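You operate a simulated robot arm through the tools that you are given. There is no shell and no other tool.

You are at the controls of a simulated robot arm. One attempt, no reset.

Task
Dry the wet blue plate with the blue napkin and lay the blue place.
Fine: the plate, once dry, on the plate mark, blue glass on the drink mark, blue spoon along the spoon mark with its bowl away from the diner; the napkin goes back where it lay. A wet plate marks the bare wood. China and glass break when dropped, knocked or squeezed. Drop and topple nothing. Set down upright: water glass.
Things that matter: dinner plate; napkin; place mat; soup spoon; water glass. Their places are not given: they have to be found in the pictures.

It is judged by the outcome, as a careful person would: the job done as asked, and still so three seconds after it is handed in. It fails if anything else is knocked over, pushed out of place, dropped, spilled or broken. Flat cloth is picked up by pressing the open fingertips on it (5 to 10 N) and closing them slowly along it; thin cloth reads only 2 to 8 mm in the jaws.

Robot
A 7-joint arm with a two-finger parallel gripper, fixed in place. Base frame: the origin is on the floor under the middle of its stand, x ahead of it, y to its left, z up; the work surface is at about z = 752. Lengths are in mm, angles in rad, forces in N, time in s.
It reaches about 1372 mm from its shoulder. Its first joint turns from -2.601 to 2.601 rad. Payload 3.43 kg.
The TCP is the grasp point between the finger pads, 30 mm short of the fingertips. In the tool frame z runs along the fingers and y along their closing line. Largest opening 94 mm; finger width 28, thickness 10; the body of the gripper, 50 by 96 mm, starts 55 mm behind the TCP.
Orientation is that of the tool frame in the base frame, as [roll, pitch, yaw] about the fixed x, y, z axes, in that order (R = Rz(yaw) Ry(pitch) Rx(roll)). With the fingers straight down and closing along the base's y, the tool's x points along the base's -x, its y along +y and its z along -z.

Tools
- The arm moves only by the tool drive_tool. Its arguments are lists of equal length, an entry for each row: "angular": the turn, a rotation vector about the base's x, y, z in rad, a list of three; "travel": the shift along the base's x, y, z in mm, a list of three; "hand": the finger opening in mm, from 0 to 94. In form: {"angular": [[ax, ay, az], ...], "travel": [[tx, ty, tz], ...], "hand": [hand, ...]}. A call has 1 to 20 rows; each row is the pose to reach, as a shift and turn from the pose commanded when the call began. Each row takes 0.2 s and may step no farther than 50 mm and 0.15 rad from the row before; otherwise, or with a gripper value out of range, the whole call is refused. Where a pose cannot be reached the arm comes as near as it can. A force on the tool above 40 N (or 10 N above the force at the start of the call, whichever is more), or a blocked arm, ends the call early, and 0.2 s more pass. The fingers move at their own pace (about 45 mm/s each) and stop on an object; they squeeze with about 21 N. The grip force told is the motor's: it shows also when the fingers shut on nothing. Time passes only in rows, and 0.2 s behind the last, so rows that repeat a pose let the fingers close. The reply holds the time, the measured pose of the TCP, the force on the tool along the base axes, the opening and the grip force, in the units named above and with some noise, with the torque about the TCP (base axes, N m) and any sound that the robot's microphone picked up, and new pictures: "pictures" is both (left out), scene, wrist or none.
- Cameras (640 x 400 px; columns grow to the right, rows downward): "scene" is fixed at [228.8, 504, 1346.9]; the picture's right is [0.15, 0.99, 0.00], its down [0.11, -0.02, -0.99] and it looks along [-0.98, 0.15, -0.12] (base axes); focal length 214 px, centre (320, 200). "wrist" rides on the gripper at [76, 14, -102] in the tool frame; the picture's right is [-0.18, 0.98, 0.00], its down [-0.75, -0.14, -0.64] and it looks along [-0.63, -0.12, 0.77] (tool axes); focal length 243 px, centre (320, 200).
- locate(camera, pixels): for up to 12 pixels [column, row] of the newest picture of that camera ("zoom" is the newest enlarged one), the place [x, y, z] in the base frame of the surface seen there, good to about 2 mm, but the place of the scene camera against the robot may be out by one fixed shift of up to 18 mm in any direction. The clock stands still meanwhile.
- enlarge(camera, box): a new picture of the part [left, top, right, bottom] of that camera's present view, enlarged. The clock stands still meanwhile.
- finish_job(): hands the job in; it is judged then, once.

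Leave the gripper open and the arm clear of the work at the hand-in unless told otherwise.

The tools are called after ">>>" as a command line: name --argument value ..., lists and objects as JSON in quotes. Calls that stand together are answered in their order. drive_tool: Moves the arm, as the interface text tells. Its arguments: {"type":"object","properties":{"angular":{"type":"array","items":{"type":"array","items":{"type":"number"}}},"travel":{"type":"array","items":{"type":"array","items":{"type":"number"}}},"hand":{"type":"array","items":{"type":"number"}},"pictures":{"type":"string","enum":["both","scene","wrist","none"]}},"required":["angular","travel","hand"]} The other tools are called the same way: locate (camera, pixels) gives the place of the surface under pixels of a picture; enlarge (camera, box) takes an enlarged picture of a part of a camera's view; finish_job () hands the job in.

At the start:

```text
time_s: 0.0
position: [511.8, 615.1, 1071.3]
orientation: [3.142, 0.0, -3.141]
contact_force: [-0.6, 0.5, 0.4]
moment: [0.01, -0.02, 0.04]
finger_gap: 93.9
grasp_force: 0.0
```

scene: 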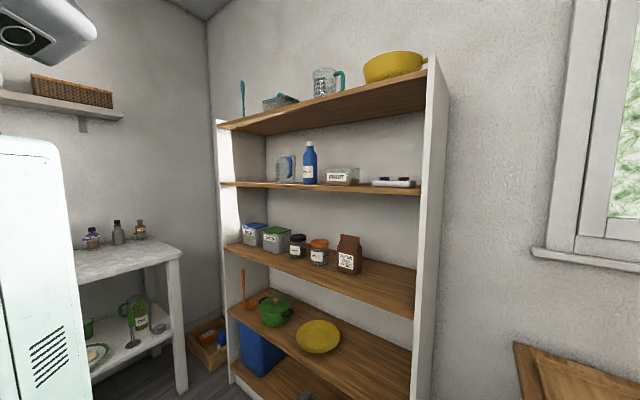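
wrist: 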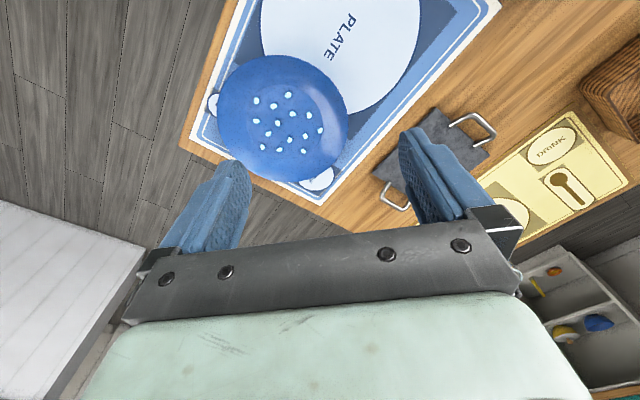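

The scene camera mostly shows a shelf. The wrist camera shows a blue plate with drops at about (280,120), lying on a blue mat, a grey tray with handles at (430,160), and a small yellow mat or board with drink and spoon marks. I'll enlarge both views before moving.

>>> enlarge --camera "wrist" --box '[160, 0, 640, 300]'

>>> enlarge --camera "scene" --box '[0, 200, 320, 400]'

```text
1.33 times, centred on (400, 150) of wrist
```

zoom: 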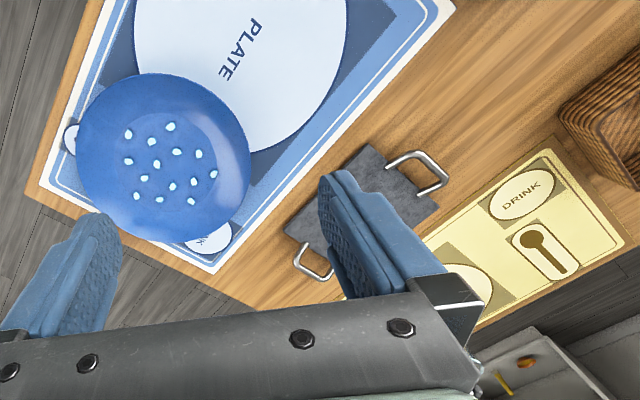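

```text
2.00 times, centred on (160, 300) of scene
```

zoom: 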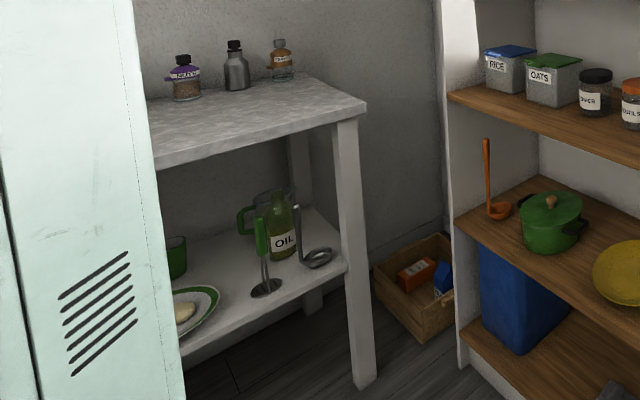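

I'll measure points on the blue mat, plate, tray and yellow card in the wrist view to learn the layout.

>>> locate --camera "wrist" --pixels '[[280, 120], [340, 60], [220, 90], [270, 175], [182, 145], [320, 205], [500, 5], [213, 105], [318, 180], [430, 160], [549, 147], [570, 190]]'

```text
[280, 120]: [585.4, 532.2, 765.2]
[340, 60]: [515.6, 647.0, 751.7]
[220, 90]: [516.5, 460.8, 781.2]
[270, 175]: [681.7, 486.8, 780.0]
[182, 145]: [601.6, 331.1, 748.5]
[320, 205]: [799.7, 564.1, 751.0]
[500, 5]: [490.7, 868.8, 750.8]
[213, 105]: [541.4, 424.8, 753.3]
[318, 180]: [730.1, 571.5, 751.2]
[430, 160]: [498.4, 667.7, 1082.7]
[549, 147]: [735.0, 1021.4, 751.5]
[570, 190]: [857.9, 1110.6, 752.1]
```

The plate centre is near [585, 532] and the mat is turned by roughly 45°. I need a wider view to find the glass, spoon and napkin, so I'll raise the arm and look from higher up.

>>> drive_tool --angular '[[0, 0, 0], [0, 0, 0], [0, 0, 0], [0, 0, 0], [0, 0, 0]]' --travel '[[-20, 0, 40], [-40, 0, 80], [-60, 0, 120], [-80, 0, 160], [-100, 0, 200]]' --hand '[94, 94, 94, 94, 94]'

```text
time_s: 1.2
position: [428.1, 642.7, 1215.9]
orientation: [3.076, 0.041, 3.141]
contact_force: [-0.3, 0.3, -0.2]
moment: [-0.03, -0.01, 0.02]
finger_gap: 93.9
grasp_force: 0.1
out of reach, approached as far as the arm can: row 3, 4, 5
```

scene: 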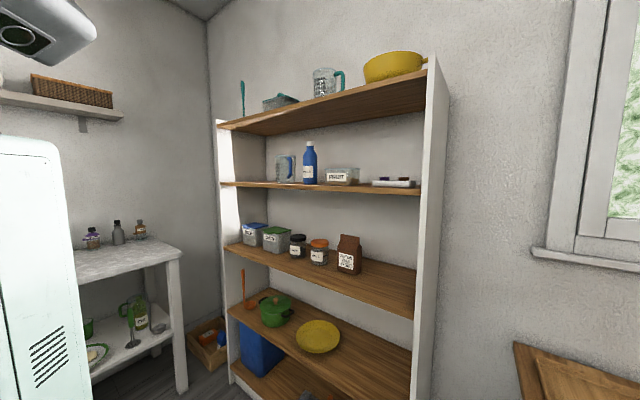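
wrist: 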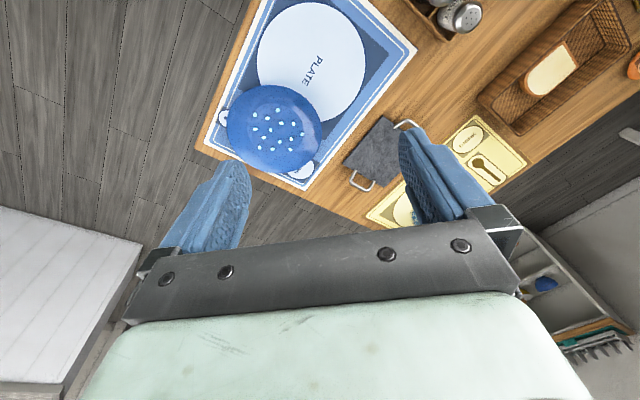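

The arm couldn't quite reach that height, and it stopped at [428, 643, 1216]. The view shows a rotated table with a tray, a yellow mat, a basket and shakers. I'll issue a null move to see what pose the commands are now counted from, and locate more points.

>>> drive_tool --angular '[[0, 0, 0]]' --travel '[[0, 0, 0]]' --hand '[94]' --pictures "none"

>>> locate --camera "wrist" --pixels '[[310, 60], [258, 85], [362, 85], [204, 145], [305, 190], [416, 50], [222, 118], [300, 172], [375, 150], [490, 168], [555, 70], [460, 18]]'

```text
time_s: 1.6
position: [429.4, 642.1, 1215.1]
orientation: [3.076, 0.04, -3.141]
contact_force: [0.6, 0.3, 0.0]
moment: [-0.01, -0.03, 0.01]
finger_gap: 94.0
grasp_force: 0.0
```

```text
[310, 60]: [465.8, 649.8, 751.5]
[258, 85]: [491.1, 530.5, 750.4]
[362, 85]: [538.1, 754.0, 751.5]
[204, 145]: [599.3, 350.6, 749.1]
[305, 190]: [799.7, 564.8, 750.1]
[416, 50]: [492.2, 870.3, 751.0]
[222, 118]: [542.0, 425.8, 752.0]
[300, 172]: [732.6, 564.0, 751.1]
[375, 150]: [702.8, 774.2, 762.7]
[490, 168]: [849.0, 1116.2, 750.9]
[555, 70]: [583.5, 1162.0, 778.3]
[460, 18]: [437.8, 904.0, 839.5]
```

Null moves are counted from the actual pose. Now I'll lower a bit and yaw the tool about +1.2 rad so the camera looks along +y to the far end of the table.

>>> drive_tool --angular '[[0.065, 0.04, 0.0], [0.065, 0.04, 0.15], [0.065, 0.04, 0.3], [0.065, 0.04, 0.45], [0.065, 0.04, 0.6], [0.065, 0.04, 0.75], [0.065, 0.04, 0.9], [0.065, 0.04, 1.05], [0.065, 0.04, 1.2]]' --travel '[[0, 0, -20], [0, 0, -40], [0, 0, -60], [0, 0, -60], [0, 0, -60], [0, 0, -60], [0, 0, -60], [0, 0, -60], [0, 0, -60]]' --hand '[94, 94, 94, 94, 94, 94, 94, 94, 94]' --pictures "wrist"

```text
time_s: 3.4
position: [430.7, 646.4, 1157.1]
orientation: [3.001, 0.043, -2.181]
contact_force: [-0.7, 1.1, -0.6]
moment: [-0.03, -0.06, -0.05]
finger_gap: 94.1
grasp_force: 0.0
stopped in row 8: the force on the tool passed its limit at 65 N (the readings are from after the stop); the commanded pose is now the measured one
```

wrist: 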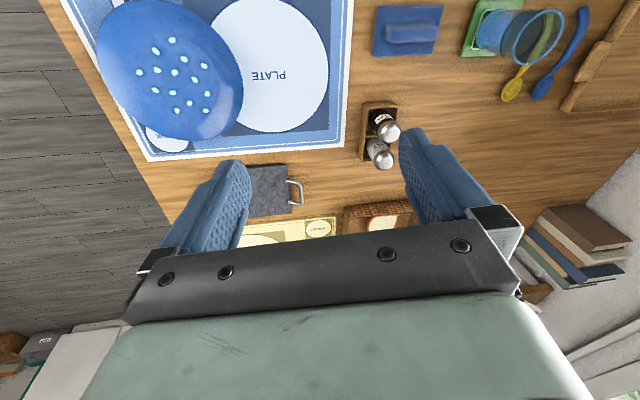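

The stop reports a 65 N spike, but the reading is now about 1 N and the pose is fine, so it was likely a transient. I'll move more slowly. The view now shows a blue folded napkin (408,30), a blue glass with a green thing (510,35), and yellow and blue spoons (515,85) and (565,50). I'll enlarge this.

>>> enlarge --camera "wrist" --box '[340, 0, 640, 188]'

>>> locate --camera "wrist" --pixels '[[375, 8], [443, 8], [436, 53], [375, 53], [410, 30], [484, 30], [517, 60], [545, 30], [512, 92], [542, 90], [583, 15], [575, 105]]'

>>> enlarge --camera "wrist" --box '[60, 0, 360, 188]'

```text
2.13 times, centred on (490, 94) of wrist
```

zoom: 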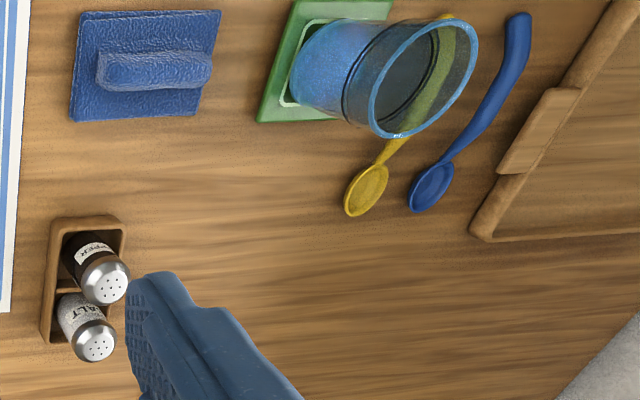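

```text
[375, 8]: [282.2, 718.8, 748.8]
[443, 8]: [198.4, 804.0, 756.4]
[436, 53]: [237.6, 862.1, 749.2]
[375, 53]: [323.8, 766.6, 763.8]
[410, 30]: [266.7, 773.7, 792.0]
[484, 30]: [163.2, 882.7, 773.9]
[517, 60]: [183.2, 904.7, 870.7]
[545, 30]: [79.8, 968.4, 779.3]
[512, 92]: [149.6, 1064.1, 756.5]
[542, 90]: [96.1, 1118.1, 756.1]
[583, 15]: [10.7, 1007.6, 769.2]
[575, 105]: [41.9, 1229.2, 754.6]
```

```text
2.13 times, centred on (210, 94) of wrist
```

zoom: 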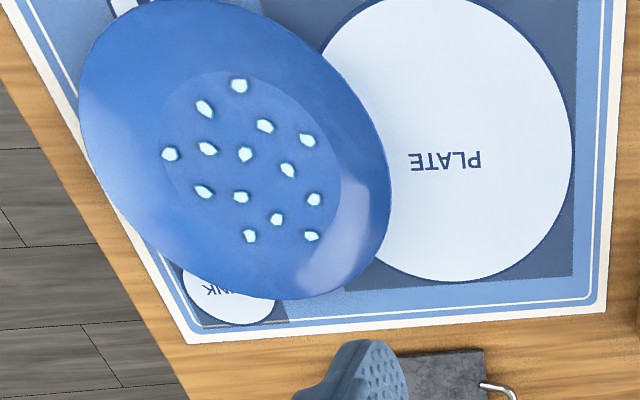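

The blue glass stands upright on a green coaster, with a yellow spoon behind it and the blue spoon beside it. The napkin is folded with a raised ridge on top. Before moving nearer I'll find out what the mint box and the overhead thing in the scene view are, since they may be obstacles.

>>> locate --camera "scene" --pixels '[[30, 150], [55, 150], [30, 250], [60, 300], [20, 40], [80, 30], [560, 370], [520, 345], [630, 380], [130, 250]]'

>>> enlarge --camera "scene" --box '[0, 0, 200, 125]'

```text
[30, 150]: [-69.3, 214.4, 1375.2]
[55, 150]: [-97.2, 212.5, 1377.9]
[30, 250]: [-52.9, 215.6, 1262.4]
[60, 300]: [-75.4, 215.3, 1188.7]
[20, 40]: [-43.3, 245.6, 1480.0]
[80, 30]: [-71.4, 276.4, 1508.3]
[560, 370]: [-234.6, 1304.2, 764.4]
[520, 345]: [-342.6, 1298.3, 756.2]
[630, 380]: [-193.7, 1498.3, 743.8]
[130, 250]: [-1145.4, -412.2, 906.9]
```

```text
3.20 times, centred on (100, 62) of scene
```

zoom: 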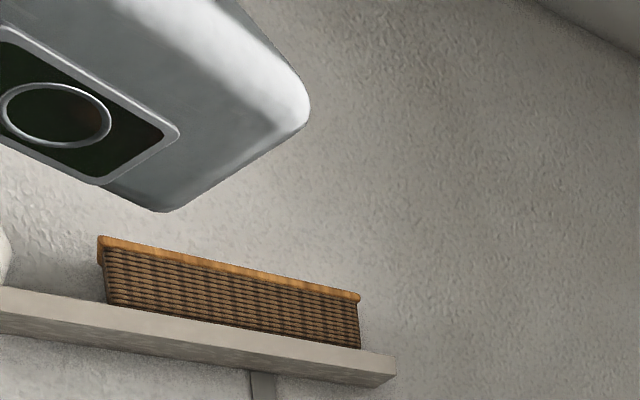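

The mint box is the robot's own torso (surface at y≈215), so I'll stay clear of it. Next I'll level the tool, yaw it to about +90°, and move slowly to about [150, 700, 1100] to look at the napkin, glass and spoon.

>>> drive_tool --angular '[[-0.008, -0.012, 0.061], [-0.017, -0.024, 0.122], [-0.025, -0.037, 0.183], [-0.034, -0.049, 0.244], [-0.042, -0.061, 0.305], [-0.05, -0.073, 0.366], [-0.059, -0.085, 0.427], [-0.067, -0.098, 0.488], [-0.076, -0.11, 0.549], [-0.084, -0.122, 0.61]]' --travel '[[-28, 5, -6], [-56, 11, -11], [-84, 16, -17], [-112, 21, -23], [-140, 27, -28], [-168, 32, -34], [-196, 38, -40], [-224, 43, -46], [-252, 48, -51], [-280, 54, -57]]' --hand '[94, 94, 94, 94, 94, 94, 94, 94, 94, 94]' --pictures "wrist"

```text
time_s: 5.5
position: [149.6, 700.3, 1099.7]
orientation: [3.141, 0.0, -1.564]
contact_force: [0.1, -0.2, 0.6]
moment: [0.0, -0.01, -0.02]
finger_gap: 93.8
grasp_force: 0.1
```

wrist: 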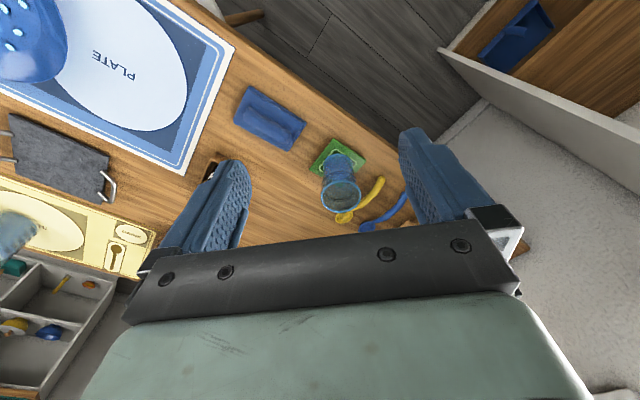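

Now I have a good view. I'll enlarge the napkin, glass and spoon region.

>>> enlarge --camera "wrist" --box '[210, 70, 450, 240]'

>>> locate --camera "wrist" --pixels '[[247, 86], [305, 122], [234, 121], [290, 150], [252, 104], [293, 129], [333, 138], [310, 168], [365, 156], [340, 190], [355, 190], [322, 192]]'

```text
2.35 times, centred on (330, 155) of wrist
```

zoom: 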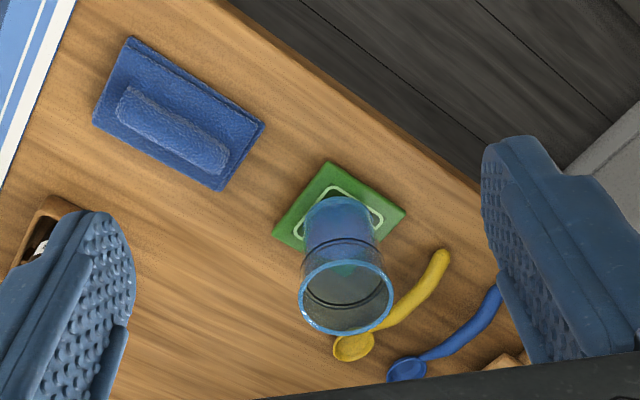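

```text
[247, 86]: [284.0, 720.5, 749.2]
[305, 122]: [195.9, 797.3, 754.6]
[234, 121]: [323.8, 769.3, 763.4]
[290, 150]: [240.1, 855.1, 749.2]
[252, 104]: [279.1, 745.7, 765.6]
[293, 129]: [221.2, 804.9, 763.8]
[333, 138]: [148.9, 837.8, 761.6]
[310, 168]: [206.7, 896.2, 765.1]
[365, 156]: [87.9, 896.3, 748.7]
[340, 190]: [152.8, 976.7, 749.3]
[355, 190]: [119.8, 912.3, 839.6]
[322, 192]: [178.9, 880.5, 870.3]
```

The napkin is centred near [261, 785], with its ridge along [-0.75, 0.66]. I'll measure the ridge, glass rim and spoon in the zoomed picture.

>>> locate --camera "zoom" --pixels '[[130, 90], [118, 110], [175, 120], [168, 135], [160, 148], [222, 150], [212, 172], [302, 300], [390, 290], [346, 333], [345, 262], [330, 205]]'

>>> locate --camera "zoom" --pixels '[[325, 165], [402, 212], [275, 235], [345, 195], [355, 350], [445, 255], [405, 370], [430, 352], [465, 325], [492, 292], [370, 240], [20, 180]]'

```text
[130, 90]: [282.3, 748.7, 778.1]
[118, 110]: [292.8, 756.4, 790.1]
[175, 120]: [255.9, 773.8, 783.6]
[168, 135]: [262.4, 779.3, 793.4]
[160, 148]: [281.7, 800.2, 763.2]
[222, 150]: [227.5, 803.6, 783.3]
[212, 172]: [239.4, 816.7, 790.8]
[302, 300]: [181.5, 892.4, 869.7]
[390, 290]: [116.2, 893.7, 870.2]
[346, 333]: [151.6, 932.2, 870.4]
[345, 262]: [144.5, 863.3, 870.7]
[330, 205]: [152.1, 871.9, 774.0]
```

```text
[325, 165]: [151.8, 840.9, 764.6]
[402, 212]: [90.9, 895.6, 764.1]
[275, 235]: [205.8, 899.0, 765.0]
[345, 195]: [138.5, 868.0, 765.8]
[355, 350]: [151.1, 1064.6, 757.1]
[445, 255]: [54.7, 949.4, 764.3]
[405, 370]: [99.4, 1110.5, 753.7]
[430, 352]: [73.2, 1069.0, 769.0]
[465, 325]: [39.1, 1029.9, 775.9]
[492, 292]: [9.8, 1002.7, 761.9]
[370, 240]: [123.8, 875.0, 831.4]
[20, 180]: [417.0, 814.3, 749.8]
```

The napkin's ridge is about 20 mm wide, its top is at z≈793, and it runs along [-0.707, 0.707] centred at [262, 785]. The glass is centred at [149, 897] with its rim at 870 and a diameter of about 70. I'll turn the tool so the fingers close across the ridge (yaw +0.78) and hover above the napkin at z=900.

>>> drive_tool --angular '[[0, 0, 0.08], [0, 0, 0.16], [0, 0, 0.24], [0, 0, 0.32], [0, 0, 0.4], [0, 0, 0.48], [0, 0, 0.56], [0, 0, 0.64], [0, 0, 0.72], [0, 0, 0.779]]' --travel '[[11, 8, -20], [22, 17, -40], [34, 25, -60], [45, 34, -80], [56, 42, -100], [67, 51, -120], [78, 59, -140], [90, 68, -160], [101, 76, -180], [112, 84.5, -200]]' --hand '[94, 94, 94, 94, 80, 70, 60, 60, 60, 60]' --pictures "wrist"

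```text
time_s: 7.8
position: [262.9, 784.6, 900.5]
orientation: [-3.141, -0.001, -0.782]
contact_force: [-0.1, -0.6, 0.5]
moment: [0.01, -0.01, 0.01]
finger_gap: 59.8
grasp_force: 0.0
```

wrist: 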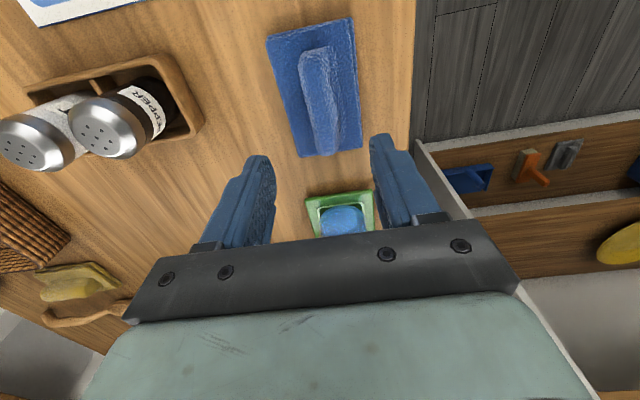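

The napkin and ridge are clear in view, with the ridge from (318,50) to (325,150). I'll measure the ridge sides and pad edges to centre the fingers.

>>> locate --camera "wrist" --pixels '[[303, 80], [312, 80], [328, 78], [336, 78], [308, 115], [325, 115], [338, 113], [318, 47], [327, 155], [300, 155], [362, 148], [356, 85]]'

>>> enlarge --camera "wrist" --box '[230, 0, 430, 170]'

```text
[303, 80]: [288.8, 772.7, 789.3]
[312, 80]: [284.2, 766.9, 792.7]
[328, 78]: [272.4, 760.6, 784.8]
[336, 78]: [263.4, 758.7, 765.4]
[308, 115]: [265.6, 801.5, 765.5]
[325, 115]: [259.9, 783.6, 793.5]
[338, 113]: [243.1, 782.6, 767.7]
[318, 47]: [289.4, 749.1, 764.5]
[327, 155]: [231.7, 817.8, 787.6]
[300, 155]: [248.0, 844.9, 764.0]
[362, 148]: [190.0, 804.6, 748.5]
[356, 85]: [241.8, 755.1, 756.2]
```

```text
2.35 times, centred on (330, 85) of wrist
```

zoom: 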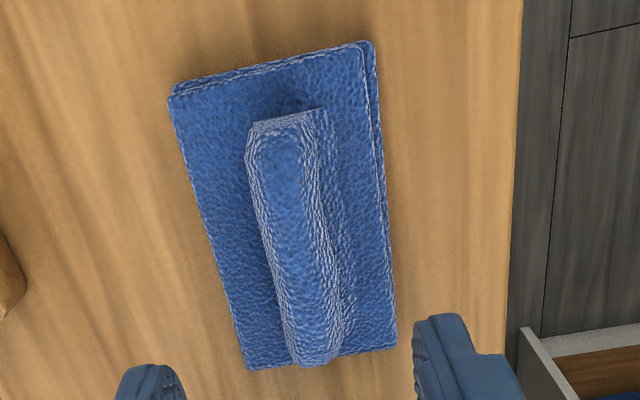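

The ridge is centred at about n=739, t=370, which matches the present TCP. I'll descend straight down to TCP z≈800, putting the tips about 5 mm above the pad and either side of the ridge, with the opening at 60.

>>> drive_tool --angular '[[0, 0, 0], [0, 0, 0], [0, 0, 0], [0, 0, 0], [0, 0, 0], [0, 0, 0]]' --travel '[[-0.5, -0.5, -25], [-1, -1, -50], [-1, -1, -70], [-1, -1, -85], [-1, -1, -95], [-1, -1, -101]]' --hand '[60, 60, 60, 60, 60, 60]' --pictures "wrist"

```text
time_s: 9.2
position: [260.0, 783.1, 800.3]
orientation: [-3.141, -0.001, -0.785]
contact_force: [0.2, 0.8, 0.2]
moment: [-0.04, 0.0, -0.01]
finger_gap: 60.0
grasp_force: 0.0
```

wrist: 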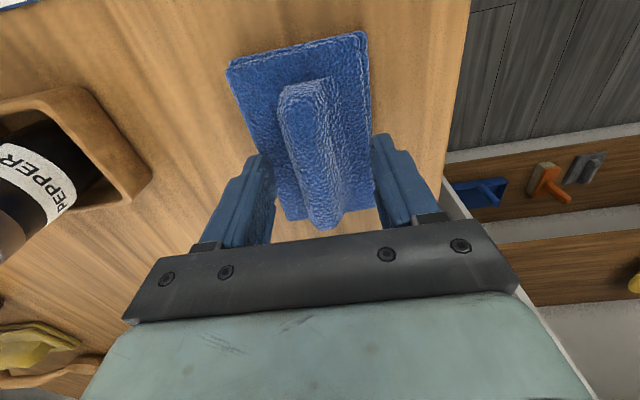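

The fingers straddle the ridge evenly. I'll close them slowly on it.

>>> drive_tool --angular '[[0, 0, 0], [0, 0, 0], [0, 0, 0], [0, 0, 0], [0, 0, 0], [0, 0, 0], [0, 0, 0], [0, 0, 0], [0, 0, 0], [0, 0, 0]]' --travel '[[0, 0, 0], [0, 0, 0], [0, 0, 0], [0, 0, 0], [0, 0, 0], [0, 0, 0], [0, 0, 0], [0, 0, 0], [0, 0, 0], [0, 0, 0]]' --hand '[50, 40, 32, 26, 20, 15, 10, 5, 0, 0]' --pictures "wrist"

```text
time_s: 11.3
position: [259.8, 782.5, 799.4]
orientation: [3.14, 0.0, -0.786]
contact_force: [0.1, 0.4, -0.5]
moment: [0.01, -0.03, 0.0]
finger_gap: 23.3
grasp_force: 21.2
```

wrist: 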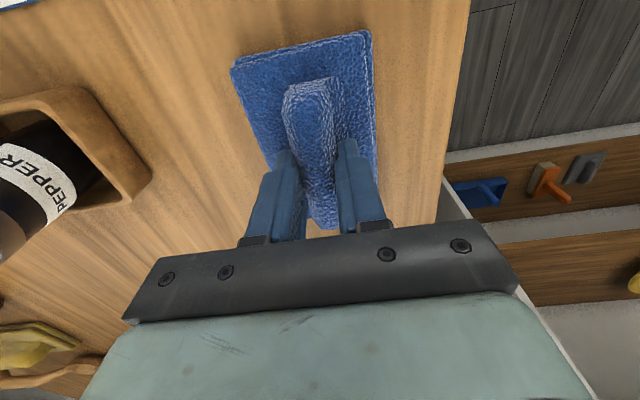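

The ridge is gripped (gap 23.3 mm, 21 N). I'll lift slowly to check the napkin comes along, starting with 60 mm.

>>> drive_tool --angular '[[0, 0, 0], [0, 0, 0], [0, 0, 0], [0, 0, 0], [0, 0, 0]]' --travel '[[0, 0, 5], [0, 0, 15], [0, 0, 30], [0, 0, 45], [0, 0, 60]]' --hand '[0, 0, 0, 0, 0]' --pictures "wrist"

```text
time_s: 12.6
position: [260.0, 782.4, 858.7]
orientation: [3.14, 0.001, -0.787]
contact_force: [-0.3, -0.2, -0.5]
moment: [0.0, -0.03, 0.0]
finger_gap: 23.0
grasp_force: 20.9
```

wrist: 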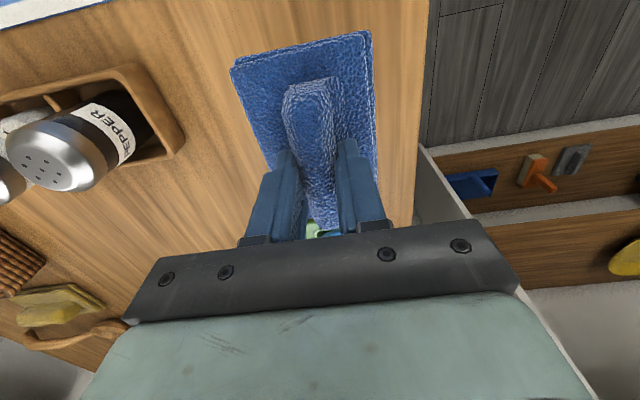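

The napkin is held. I'll rise, then carry it over the plate at height, turning the tool back to yaw θ≈0.785.

>>> drive_tool --angular '[[0, 0, 0], [0, 0, 0], [0, 0, -0.105], [0, 0, -0.21], [0, 0, -0.315], [0, 0, -0.42], [0, 0, -0.525], [0, 0, -0.63], [0, 0, -0.735], [0, 0, -0.84], [0, 0, -0.945], [0, 0, -1.05], [0, 0, -1.155], [0, 0, -1.26], [0, 0, -1.365], [0, 0, -1.47], [0, 0, -1.571]]' --travel '[[0, 0, 40], [0, 0, 80], [20, -15, 100], [42, -32, 110], [65, -50, 120], [88, -68, 130], [111, -86, 140], [134, -103, 140], [157, -121, 140], [180, -139, 140], [203, -156, 140], [226, -174, 140], [249, -192, 140], [272, -209, 140], [295, -227, 140], [315, -240, 140], [325, -250, 140]]' --hand '[0, 0, 0, 0, 0, 0, 0, 0, 0, 0, 0, 0, 0, 0, 0, 0, 0]' --pictures "wrist"

```text
time_s: 16.1
position: [586.6, 535.9, 998.9]
orientation: [3.14, 0.001, -2.361]
contact_force: [-0.4, 0.6, 0.3]
moment: [0.01, -0.01, 0.0]
finger_gap: 23.1
grasp_force: 21.2
```

wrist: 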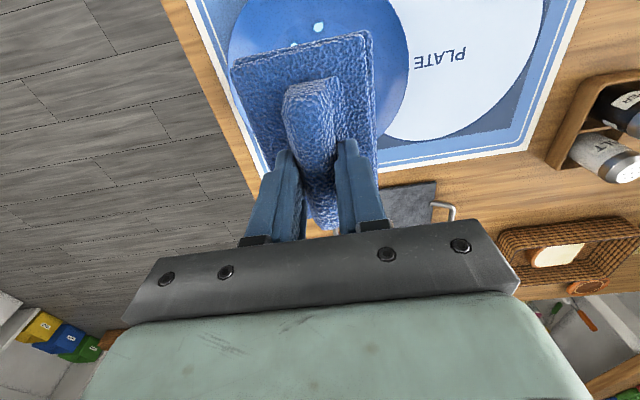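

The plate is partly visible behind the napkin. I'll measure the plate's profile at the visible points.

>>> locate --camera "wrist" --pixels '[[235, 30], [250, 15], [290, 20], [320, 27], [350, 15], [370, 25], [385, 30], [395, 40], [404, 50], [400, 90], [390, 60], [378, 135]]'

```text
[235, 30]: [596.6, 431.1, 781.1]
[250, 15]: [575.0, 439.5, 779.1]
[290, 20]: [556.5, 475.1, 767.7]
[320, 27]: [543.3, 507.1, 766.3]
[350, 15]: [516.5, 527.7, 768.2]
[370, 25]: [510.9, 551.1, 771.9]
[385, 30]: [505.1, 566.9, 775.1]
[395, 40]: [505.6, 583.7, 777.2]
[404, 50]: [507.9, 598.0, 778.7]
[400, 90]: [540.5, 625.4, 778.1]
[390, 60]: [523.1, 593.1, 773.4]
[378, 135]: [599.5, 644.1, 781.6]
```

Fitting the rim points gives a plate centre of about [590, 538], a rim radius of about 107 at z≈781, and a flat well at z≈765–766 out to r≈65. The napkin pad (117×63) just fits in the well, so I'll press lightly at the centre and rotate in place, which sweeps the whole wet area. First I'll descend to TCP z≈830, which puts the pad bottom at about 781.

>>> drive_tool --angular '[[0, 0, 0], [0, 0, 0], [0, 0, 0], [0, 0, 0], [0, 0, 0], [0, 0, 0]]' --travel '[[1, 1, -35], [2, 1.5, -70], [3, 2, -105], [3.4, 2, -135], [3.4, 2, -155], [3.4, 2, -167]]' --hand '[0, 0, 0, 0, 0, 0]' --pictures "wrist"

```text
time_s: 17.6
position: [589.1, 534.3, 831.4]
orientation: [3.141, 0.0, -2.356]
contact_force: [-0.5, 0.4, -0.4]
moment: [-0.03, 0.02, 0.01]
finger_gap: 23.3
grasp_force: 21.1
```

wrist: 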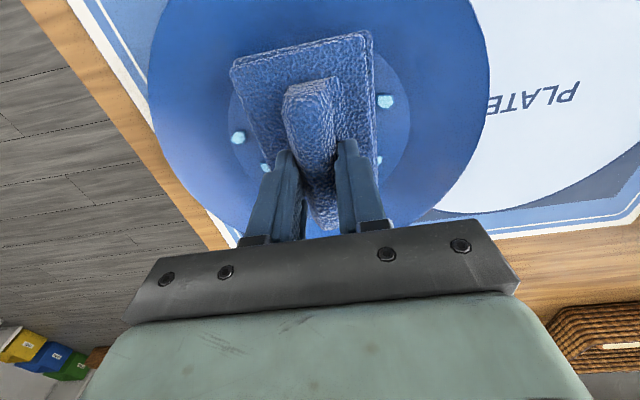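

I can see the well circle from (230,110) to (410,105) and the outer rim. I'll refine the plate centre with rim and well-edge points.

>>> locate --camera "wrist" --pixels '[[151, 90], [160, 30], [180, 165], [487, 80], [484, 110], [462, 10], [231, 110], [410, 105], [405, 140], [385, 101], [238, 138], [240, 85]]'

```text
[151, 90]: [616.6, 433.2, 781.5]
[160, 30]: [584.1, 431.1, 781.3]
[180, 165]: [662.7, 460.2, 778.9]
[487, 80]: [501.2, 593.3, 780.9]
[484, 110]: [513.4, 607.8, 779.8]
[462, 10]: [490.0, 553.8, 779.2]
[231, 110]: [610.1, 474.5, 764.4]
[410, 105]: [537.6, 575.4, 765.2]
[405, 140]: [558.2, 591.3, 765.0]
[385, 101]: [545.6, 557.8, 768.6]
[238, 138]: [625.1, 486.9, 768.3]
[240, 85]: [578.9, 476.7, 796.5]
```

Refined plate centre is [592, 537], with the well flat to r≈65. Drops sit at up to r≈60. Now I'll descend gently: quickly to 819, then in 1 mm steps while watching the force.

>>> drive_tool --angular '[[0, 0, 0], [0, 0, 0], [0, 0, 0], [0, 0, 0], [0, 0, 0], [0, 0, 0]]' --travel '[[1, 1, -6], [2, 2, -11], [2, 2, -12.5], [2, 2, -14], [2, 2, -15], [2, 2, -16]]' --hand '[0, 0, 0, 0, 0, 0]' --pictures "wrist"

```text
time_s: 18.9
position: [590.1, 538.8, 816.5]
orientation: [3.139, 0.002, -2.356]
contact_force: [1.4, 3.2, 23.8]
moment: [0.09, -0.02, -0.01]
finger_gap: 22.8
grasp_force: 21.2
```

wrist: 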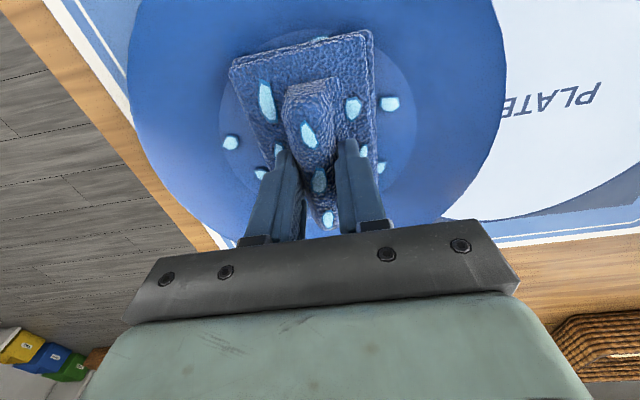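

The pad touched, and the force is already 23.8 N, which is more than I want. I'll ease up about 0.8 mm and read again.

>>> drive_tool --angular '[[0, 0, 0], [0, 0, 0]]' --travel '[[0, 0, 0.8], [0, 0, 0.8]]' --hand '[0, 0]' --pictures "none"

```text
time_s: 19.6
position: [590.9, 537.7, 817.7]
orientation: [3.139, 0.001, -2.358]
contact_force: [4.5, 5.8, 11.3]
moment: [0.14, -0.11, 0.02]
finger_gap: 23.1
grasp_force: 21.1
```

Force is now 11 N. I'll lift 0.3 mm more and start rotating in place in the positive direction, keeping contact light.

>>> drive_tool --angular '[[0, 0, 0], [0, 0, 0.08], [0, 0, 0.16], [0, 0, 0.24], [0, 0, 0.32], [0, 0, 0.4]]' --travel '[[0, 0, 0.3], [0, 0, 0.3], [0, 0, 0.3], [0, 0, 0.3], [0, 0, 0.3], [0, 0, 0.3]]' --hand '[0, 0, 0, 0, 0, 0]' --pictures "wrist"

```text
time_s: 20.9
position: [592.7, 536.9, 817.3]
orientation: [3.141, 0.0, -1.957]
contact_force: [4.6, -5.4, 12.1]
moment: [0.23, -0.25, -0.44]
finger_gap: 23.5
grasp_force: 21.0
```

wrist: 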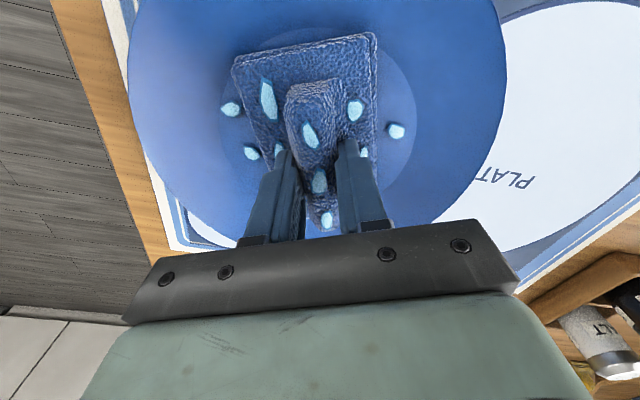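

The drops outside the pad move relative to it and those under the pad have been picked up, so wiping works. Force is about 12 N with a light drag. I'll go on rotating in place, 0.3 mm higher.

>>> drive_tool --angular '[[0, 0, 0.08], [0, 0, 0.16], [0, 0, 0.24], [0, 0, 0.32], [0, 0, 0.4], [0, 0, 0.48], [0, 0, 0.56], [0, 0, 0.64], [0, 0, 0.72]]' --travel '[[0, 0, 0.3], [0, 0, 0.3], [0, 0, 0.3], [0, 0, 0.3], [0, 0, 0.3], [0, 0, 0.3], [0, 0, 0.3], [0, 0, 0.3], [0, 0, 0.3]]' --hand '[0, 0, 0, 0, 0, 0, 0, 0, 0]' --pictures "wrist"

```text
time_s: 22.9
position: [590.9, 536.1, 817.8]
orientation: [3.141, 0.003, -1.235]
contact_force: [4.3, -0.4, 7.0]
moment: [0.33, 0.14, -0.21]
finger_gap: 22.8
grasp_force: 21.1
```

wrist: 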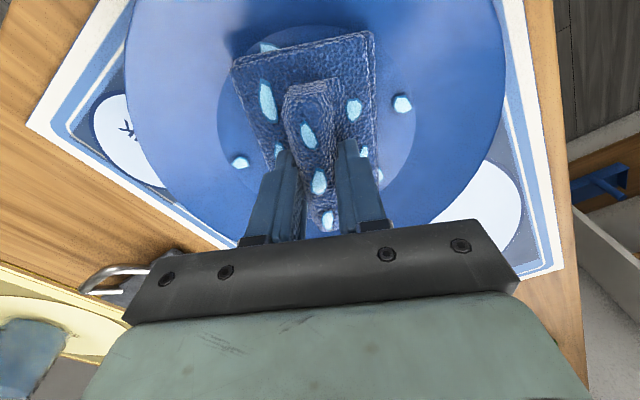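

Force is 7 N. A few drops remain near the outer edge of the well: (402,103), (240,161), (270,47), (378,175). I'll continue rotating to the end of this half.

>>> drive_tool --angular '[[0, 0, 0.08], [0, 0, 0.16], [0, 0, 0.24], [0, 0, 0.32], [0, 0, 0.4], [0, 0, 0.45]]' --travel '[[0, 0, 0], [0, 0, 0], [0, 0, 0], [0, 0, 0], [0, 0, 0], [0, 0, 0]]' --hand '[0, 0, 0, 0, 0, 0]' --pictures "wrist"

```text
time_s: 24.4
position: [592.2, 539.0, 817.0]
orientation: [-3.141, 0.002, -0.784]
contact_force: [5.2, 5.5, 10.5]
moment: [0.28, 0.21, -0.26]
finger_gap: 23.0
grasp_force: 21.0
```

wrist: 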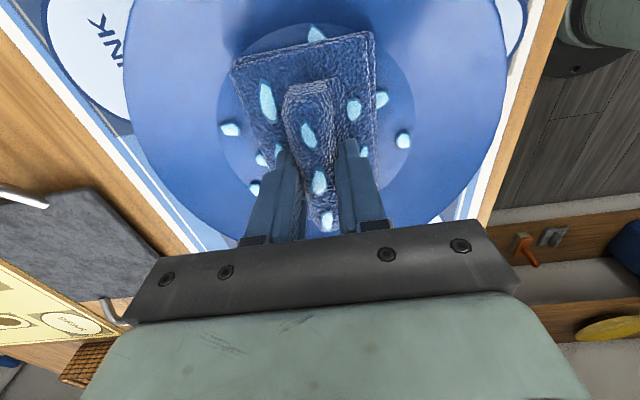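

Some drops still show around the pad. I'll lift off by about 60 mm to see what is really on the plate versus on the napkin.

>>> drive_tool --angular '[[0, 0, 0], [0, 0, 0], [0, 0, 0], [0, 0, 0]]' --travel '[[0, 0, 5], [0, 0, 20], [0, 0, 45], [0, 0, 70]]' --hand '[0, 0, 0, 0]' --pictures "wrist"

```text
time_s: 25.4
position: [592.0, 539.0, 888.4]
orientation: [3.139, -0.001, -0.786]
contact_force: [0.2, -0.4, -1.3]
moment: [0.02, 0.03, 0.0]
finger_gap: 22.9
grasp_force: 20.8
```

wrist: 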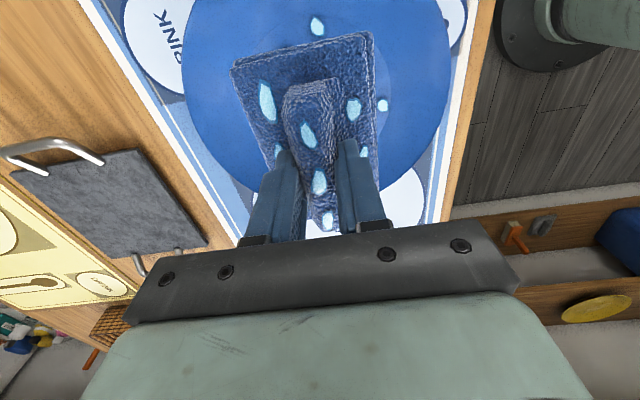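

The napkin itself now shows wet marks. I'll step aside about 130 mm to see the plate unobstructed.

>>> drive_tool --angular '[[0, 0, 0], [0, 0, 0], [0, 0, 0], [0, 0, 0], [0, 0, 0]]' --travel '[[22, 15, 15], [44, 30, 30], [66, 45, 45], [88, 60, 60], [110, 75, 70]]' --hand '[0, 0, 0, 0, 0]' --pictures "wrist"

>>> enlarge --camera "wrist" --box '[220, 0, 560, 200]'

```text
time_s: 26.6
position: [701.2, 612.7, 957.2]
orientation: [3.14, 0.0, -0.788]
contact_force: [0.2, -0.3, 0.2]
moment: [0.01, -0.02, -0.02]
finger_gap: 23.1
grasp_force: 20.9
```

wrist: 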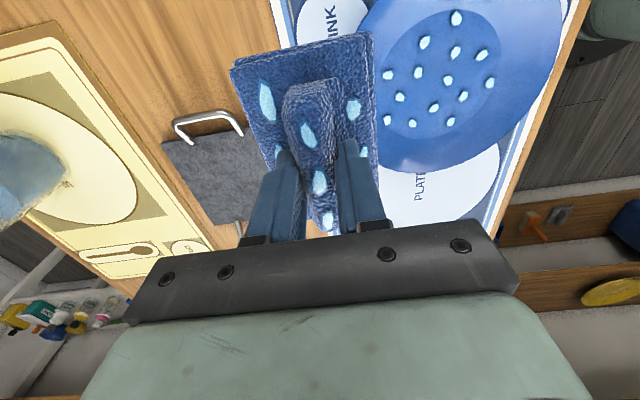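

```text
1.88 times, centred on (390, 100) of wrist
```

zoom: 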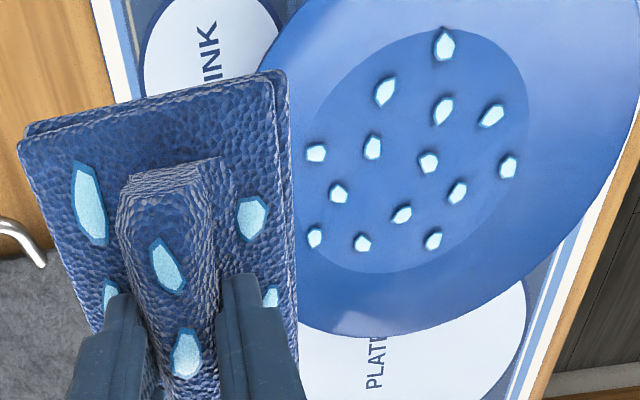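

All 14 drops are still on the plate and the napkin shows damp marks, so turning in place isn't enough and it needs proper rubbing strokes. I'll return over the plate centre and wipe with light back-and-forth strokes.

>>> drive_tool --angular '[[0, 0, 0], [0, 0, 0], [0, 0, 0], [0, 0, 0], [0, 0, 0], [0, 0, 0], [0, 0, 0], [0, 0, 0]]' --travel '[[-22, -15, -24], [-44, -30, -48], [-66, -45, -72], [-88, -60, -96], [-109, -75, -118], [-109, -75, -130], [-109, -75, -136], [-109, -75, -138.5]]' --hand '[0, 0, 0, 0, 0, 0, 0, 0]' --pictures "wrist"

```text
time_s: 28.4
position: [591.2, 537.4, 819.5]
orientation: [3.14, 0.0, -0.786]
contact_force: [0.3, -0.4, 0.5]
moment: [0.01, 0.03, 0.0]
finger_gap: 23.1
grasp_force: 20.7
```

wrist: 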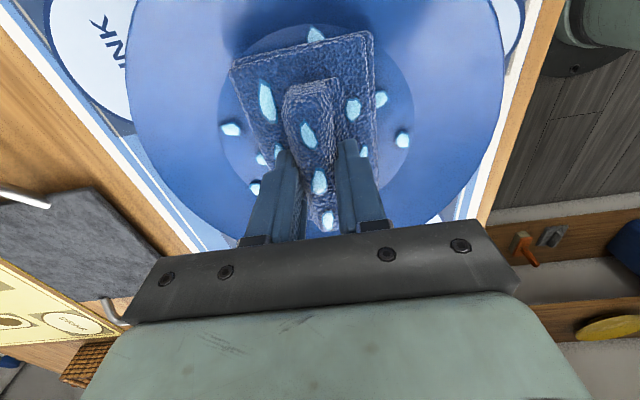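

I'm just above contact at 819.5. I'll lower 1.5 mm and do a short stroke of ±12 mm, lifting slightly at the ends where the pad corners meet the slope, then read the force.

>>> drive_tool --angular '[[0, 0, 0], [0, 0, 0], [0, 0, 0], [0, 0, 0], [0, 0, 0], [0, 0, 0], [0, 0, 0], [0, 0, 0], [0, 0, 0]]' --travel '[[0, 0, -1.5], [4.2, 4.2, -1.3], [8.5, 8.5, -0.5], [4.2, 4.2, -1.3], [0, 0, -1.6], [-4.2, -4.2, -1.3], [-8.5, -8.5, -0.5], [-4.2, -4.2, -1.3], [0, 0, -1.6]]' --hand '[0, 0, 0, 0, 0, 0, 0, 0, 0]' --pictures "wrist"

```text
time_s: 30.4
position: [589.6, 536.6, 817.8]
orientation: [3.14, -0.001, -0.787]
contact_force: [0.2, -0.8, 0.0]
moment: [0.01, 0.01, -0.03]
finger_gap: 23.2
grasp_force: 21.0
```

wrist: 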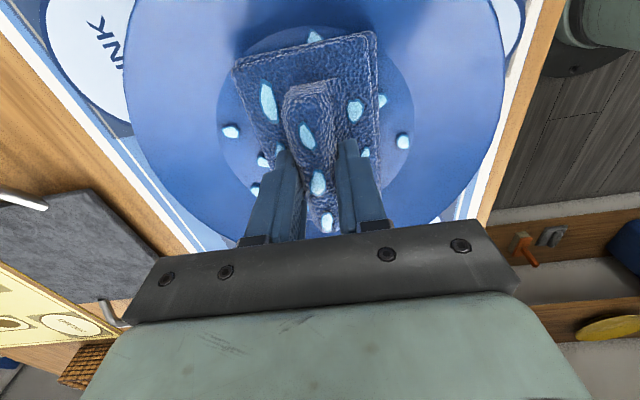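

No contact force yet. I'll lower in 0.5 mm steps until I read 5–10 N.

>>> drive_tool --angular '[[0, 0, 0], [0, 0, 0]]' --travel '[[0, 0, -0.6], [0, 0, -0.6]]' --hand '[0, 0]' --pictures "none"

```text
time_s: 30.9
position: [592.0, 535.9, 817.6]
orientation: [3.14, 0.002, -0.788]
contact_force: [-2.6, 0.1, 2.4]
moment: [-0.02, 0.02, -0.02]
finger_gap: 23.1
grasp_force: 21.2
```

Contact begins (2.4 N). I'll add 0.4 mm and do flat strokes of ±10 mm, then check the force.

>>> drive_tool --angular '[[0, 0, 0], [0, 0, 0], [0, 0, 0], [0, 0, 0]]' --travel '[[0, 0, -0.4], [2.1, 2.1, -0.4], [4.2, 4.2, -0.4], [7, 7, -0.4]]' --hand '[0, 0, 0, 0]' --pictures "none"

```text
time_s: 31.9
position: [597.7, 543.8, 817.1]
orientation: [3.139, 0.0, -0.788]
contact_force: [-8.0, -7.6, 12.5]
moment: [-0.13, -0.04, -0.12]
finger_gap: 23.1
grasp_force: 20.8
```

At d=+10 the normal force is 12.5 N with about 11 N of drag, which is acceptable. I'll continue strokes at 0.3 mm less depth and watch the picture.

>>> drive_tool --angular '[[0, 0, 0], [0, 0, 0], [0, 0, 0], [0, 0, 0], [0, 0, 0], [0, 0, 0], [0, 0, 0], [0, 0, 0], [0, 0, 0], [0, 0, 0], [0, 0, 0]]' --travel '[[-3, -3, 0.1], [-7, -7, 0.1], [-11, -11, 0.1], [-14, -14, 0.2], [-11, -11, 0.1], [-7, -7, 0.1], [-3, -3, 0.1], [0, 0, 0.2], [-3, -3, 0.1], [-7, -7, 0.1], [-11, -11, 0.1]]' --hand '[0, 0, 0, 0, 0, 0, 0, 0, 0, 0, 0]' --pictures "wrist"

```text
time_s: 34.4
position: [589.4, 533.6, 816.4]
orientation: [-3.14, 0.001, -0.787]
contact_force: [2.6, 6.6, 7.6]
moment: [-0.06, -0.06, 0.01]
finger_gap: 23.0
grasp_force: 21.4
```

wrist: 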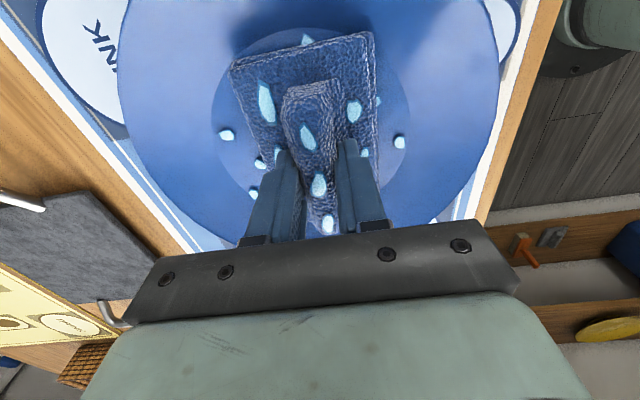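

The drops are visibly shrinking, and force is a comfortable 7.6 N. I'll keep stroking with more cycles.

>>> drive_tool --angular '[[0, 0, 0], [0, 0, 0], [0, 0, 0], [0, 0, 0], [0, 0, 0], [0, 0, 0], [0, 0, 0], [0, 0, 0], [0, 0, 0], [0, 0, 0], [0, 0, 0], [0, 0, 0], [0, 0, 0], [0, 0, 0], [0, 0, 0], [0, 0, 0], [0, 0, 0], [0, 0, 0], [0, 0, 0], [0, 0, 0]]' --travel '[[4, 4, 0], [8, 8, 0], [11, 11, 0.1], [8, 8, 0], [4, 4, 0], [0, 0, 0], [-3, -3, 0.1], [0, 0, 0], [4, 4, 0], [8, 8, 0], [11, 11, 0.1], [8, 8, 0], [4, 4, 0], [0, 0, 0], [-3, -3, 0.1], [0, 0, 0], [4, 4, 0], [8, 8, 0], [11, 11, 0.1], [8, 8, 0]]' --hand '[0, 0, 0, 0, 0, 0, 0, 0, 0, 0, 0, 0, 0, 0, 0, 0, 0, 0, 0, 0]' --pictures "wrist"

```text
time_s: 38.5
position: [596.8, 541.0, 815.8]
orientation: [3.141, 0.0, -0.787]
contact_force: [-0.6, 1.0, 3.2]
moment: [0.07, -0.14, 0.07]
finger_gap: 23.0
grasp_force: 21.2
```

wrist: 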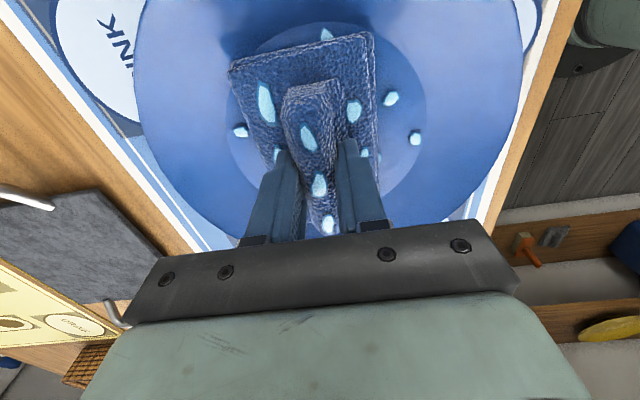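

Force is 3 N here. I'll press 0.4 mm more and stroke along the pad's long axis ([0.707,-0.707]) and across, keeping the amplitude modest.

>>> drive_tool --angular '[[0, 0, 0], [0, 0, 0], [0, 0, 0], [0, 0, 0], [0, 0, 0], [0, 0, 0], [0, 0, 0], [0, 0, 0], [0, 0, 0], [0, 0, 0], [0, 0, 0], [0, 0, 0], [0, 0, 0], [0, 0, 0], [0, 0, 0], [0, 0, 0], [0, 0, 0], [0, 0, 0]]' --travel '[[-2, -2, -0.3], [-6, -6, -0.4], [-10, -10, -0.4], [-13, -13, -0.4], [-10, -10, -0.4], [-6, -6, -0.4], [-2, -2, -0.4], [1, 1, -0.4], [-2, -2, -0.4], [-6, -6, -0.4], [-10, -10, -0.4], [-13, -13, -0.4], [-10, -10, -0.4], [-5, -5, -0.4], [-1, -9, -0.4], [-5, -5, -0.4], [-9, -1, -0.4], [-5, -5, -0.4]]' --hand '[0, 0, 0, 0, 0, 0, 0, 0, 0, 0, 0, 0, 0, 0, 0, 0, 0, 0]' --pictures "wrist"

>>> enlarge --camera "wrist" --box '[150, 0, 470, 220]'

```text
time_s: 42.4
position: [591.4, 536.4, 815.4]
orientation: [3.139, 0.0, -0.787]
contact_force: [0.4, 0.9, -0.4]
moment: [-0.01, 0.0, 0.0]
finger_gap: 23.3
grasp_force: 21.0
```

wrist: 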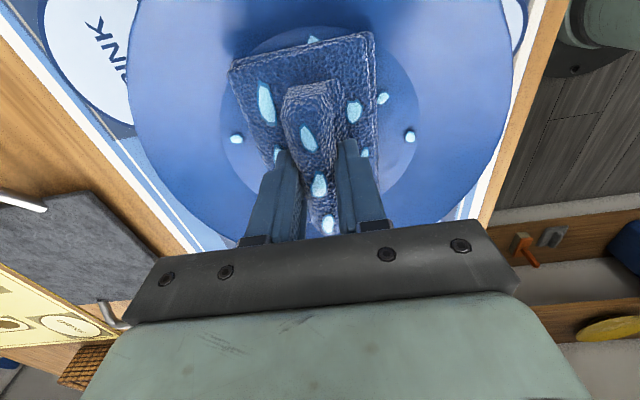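

```text
1.82 times, centred on (310, 110) of wrist
```

zoom: 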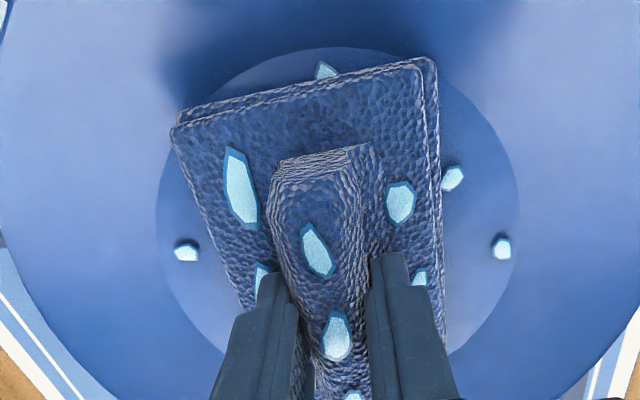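

The drops have shrunk further, but contact has gone (0 N). I'll lower by 0.5 mm steps until contact returns and keep rubbing.

>>> drive_tool --angular '[[0, 0, 0], [0, 0, 0], [0, 0, 0]]' --travel '[[0, 0, -0.4], [0, 0, -0.8], [0, 0, -0.8]]' --hand '[0, 0, 0]' --pictures "none"

```text
time_s: 43.1
position: [591.4, 537.0, 815.2]
orientation: [3.141, 0.001, -0.787]
contact_force: [0.6, 0.3, 0.7]
moment: [-0.08, -0.02, -0.02]
finger_gap: 23.2
grasp_force: 20.7
```

>>> drive_tool --angular '[[0, 0, 0], [0, 0, 0]]' --travel '[[0, 0, -0.5], [0, 0, -0.5]]' --hand '[0, 0]' --pictures "none"

```text
time_s: 43.8
position: [591.0, 535.8, 814.1]
orientation: [3.141, 0.0, -0.788]
contact_force: [-0.2, 0.9, 1.9]
moment: [-0.08, -0.03, 0.02]
finger_gap: 23.1
grasp_force: 21.0
```

Contact is light at 1.9 N. I'll press 0.5 mm more and run more strokes.

>>> drive_tool --angular '[[0, 0, 0], [0, 0, 0], [0, 0, 0], [0, 0, 0], [0, 0, 0], [0, 0, 0], [0, 0, 0], [0, 0, 0]]' --travel '[[2, 2, -0.5], [5, 5, -0.5], [8, 8, -0.5], [5, 5, -0.5], [1, 1, -0.5], [-3, -3, -0.5], [-7, -7, -0.5], [-3, -3, -0.5]]' --hand '[0, 0, 0, 0, 0, 0, 0, 0]' --pictures "wrist"

```text
time_s: 45.5
position: [586.1, 532.2, 815.6]
orientation: [3.138, 0.002, -0.787]
contact_force: [-2.6, 6.9, 18.9]
moment: [-0.48, 0.35, -0.14]
finger_gap: 23.1
grasp_force: 21.0
```

wrist: 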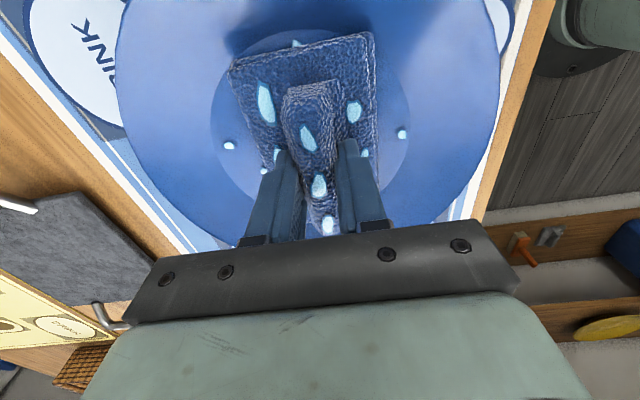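

The drops are much smaller now. Force is 19 N, so I'll raise 0.5 mm and continue with strokes centred better over the well.

>>> drive_tool --angular '[[0, 0, 0], [0, 0, 0], [0, 0, 0], [0, 0, 0], [0, 0, 0], [0, 0, 0], [0, 0, 0], [0, 0, 0], [0, 0, 0], [0, 0, 0], [0, 0, 0], [0, 0, 0]]' --travel '[[1, 1, 0.5], [4, 4, 0.5], [8, 8, 0.5], [11, 11, 0.5], [8, 8, 0.5], [4, 4, 0.5], [0, 0, 0.5], [-2, -2, 0.5], [1, 1, 0.5], [5, 5, 0.5], [9, 9, 0.5], [5, 5, 0.5]]' --hand '[0, 0, 0, 0, 0, 0, 0, 0, 0, 0, 0, 0]' --pictures "wrist"

```text
time_s: 48.1
position: [593.7, 538.5, 813.4]
orientation: [-3.14, 0.0, -0.79]
contact_force: [5.5, -1.2, 7.5]
moment: [0.53, -0.11, -0.29]
finger_gap: 23.2
grasp_force: 21.2
```

wrist: 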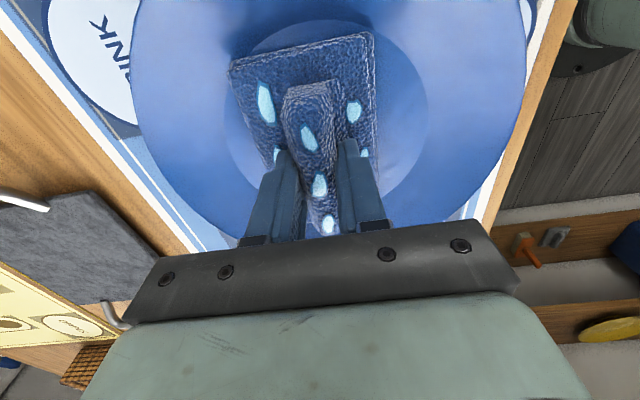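

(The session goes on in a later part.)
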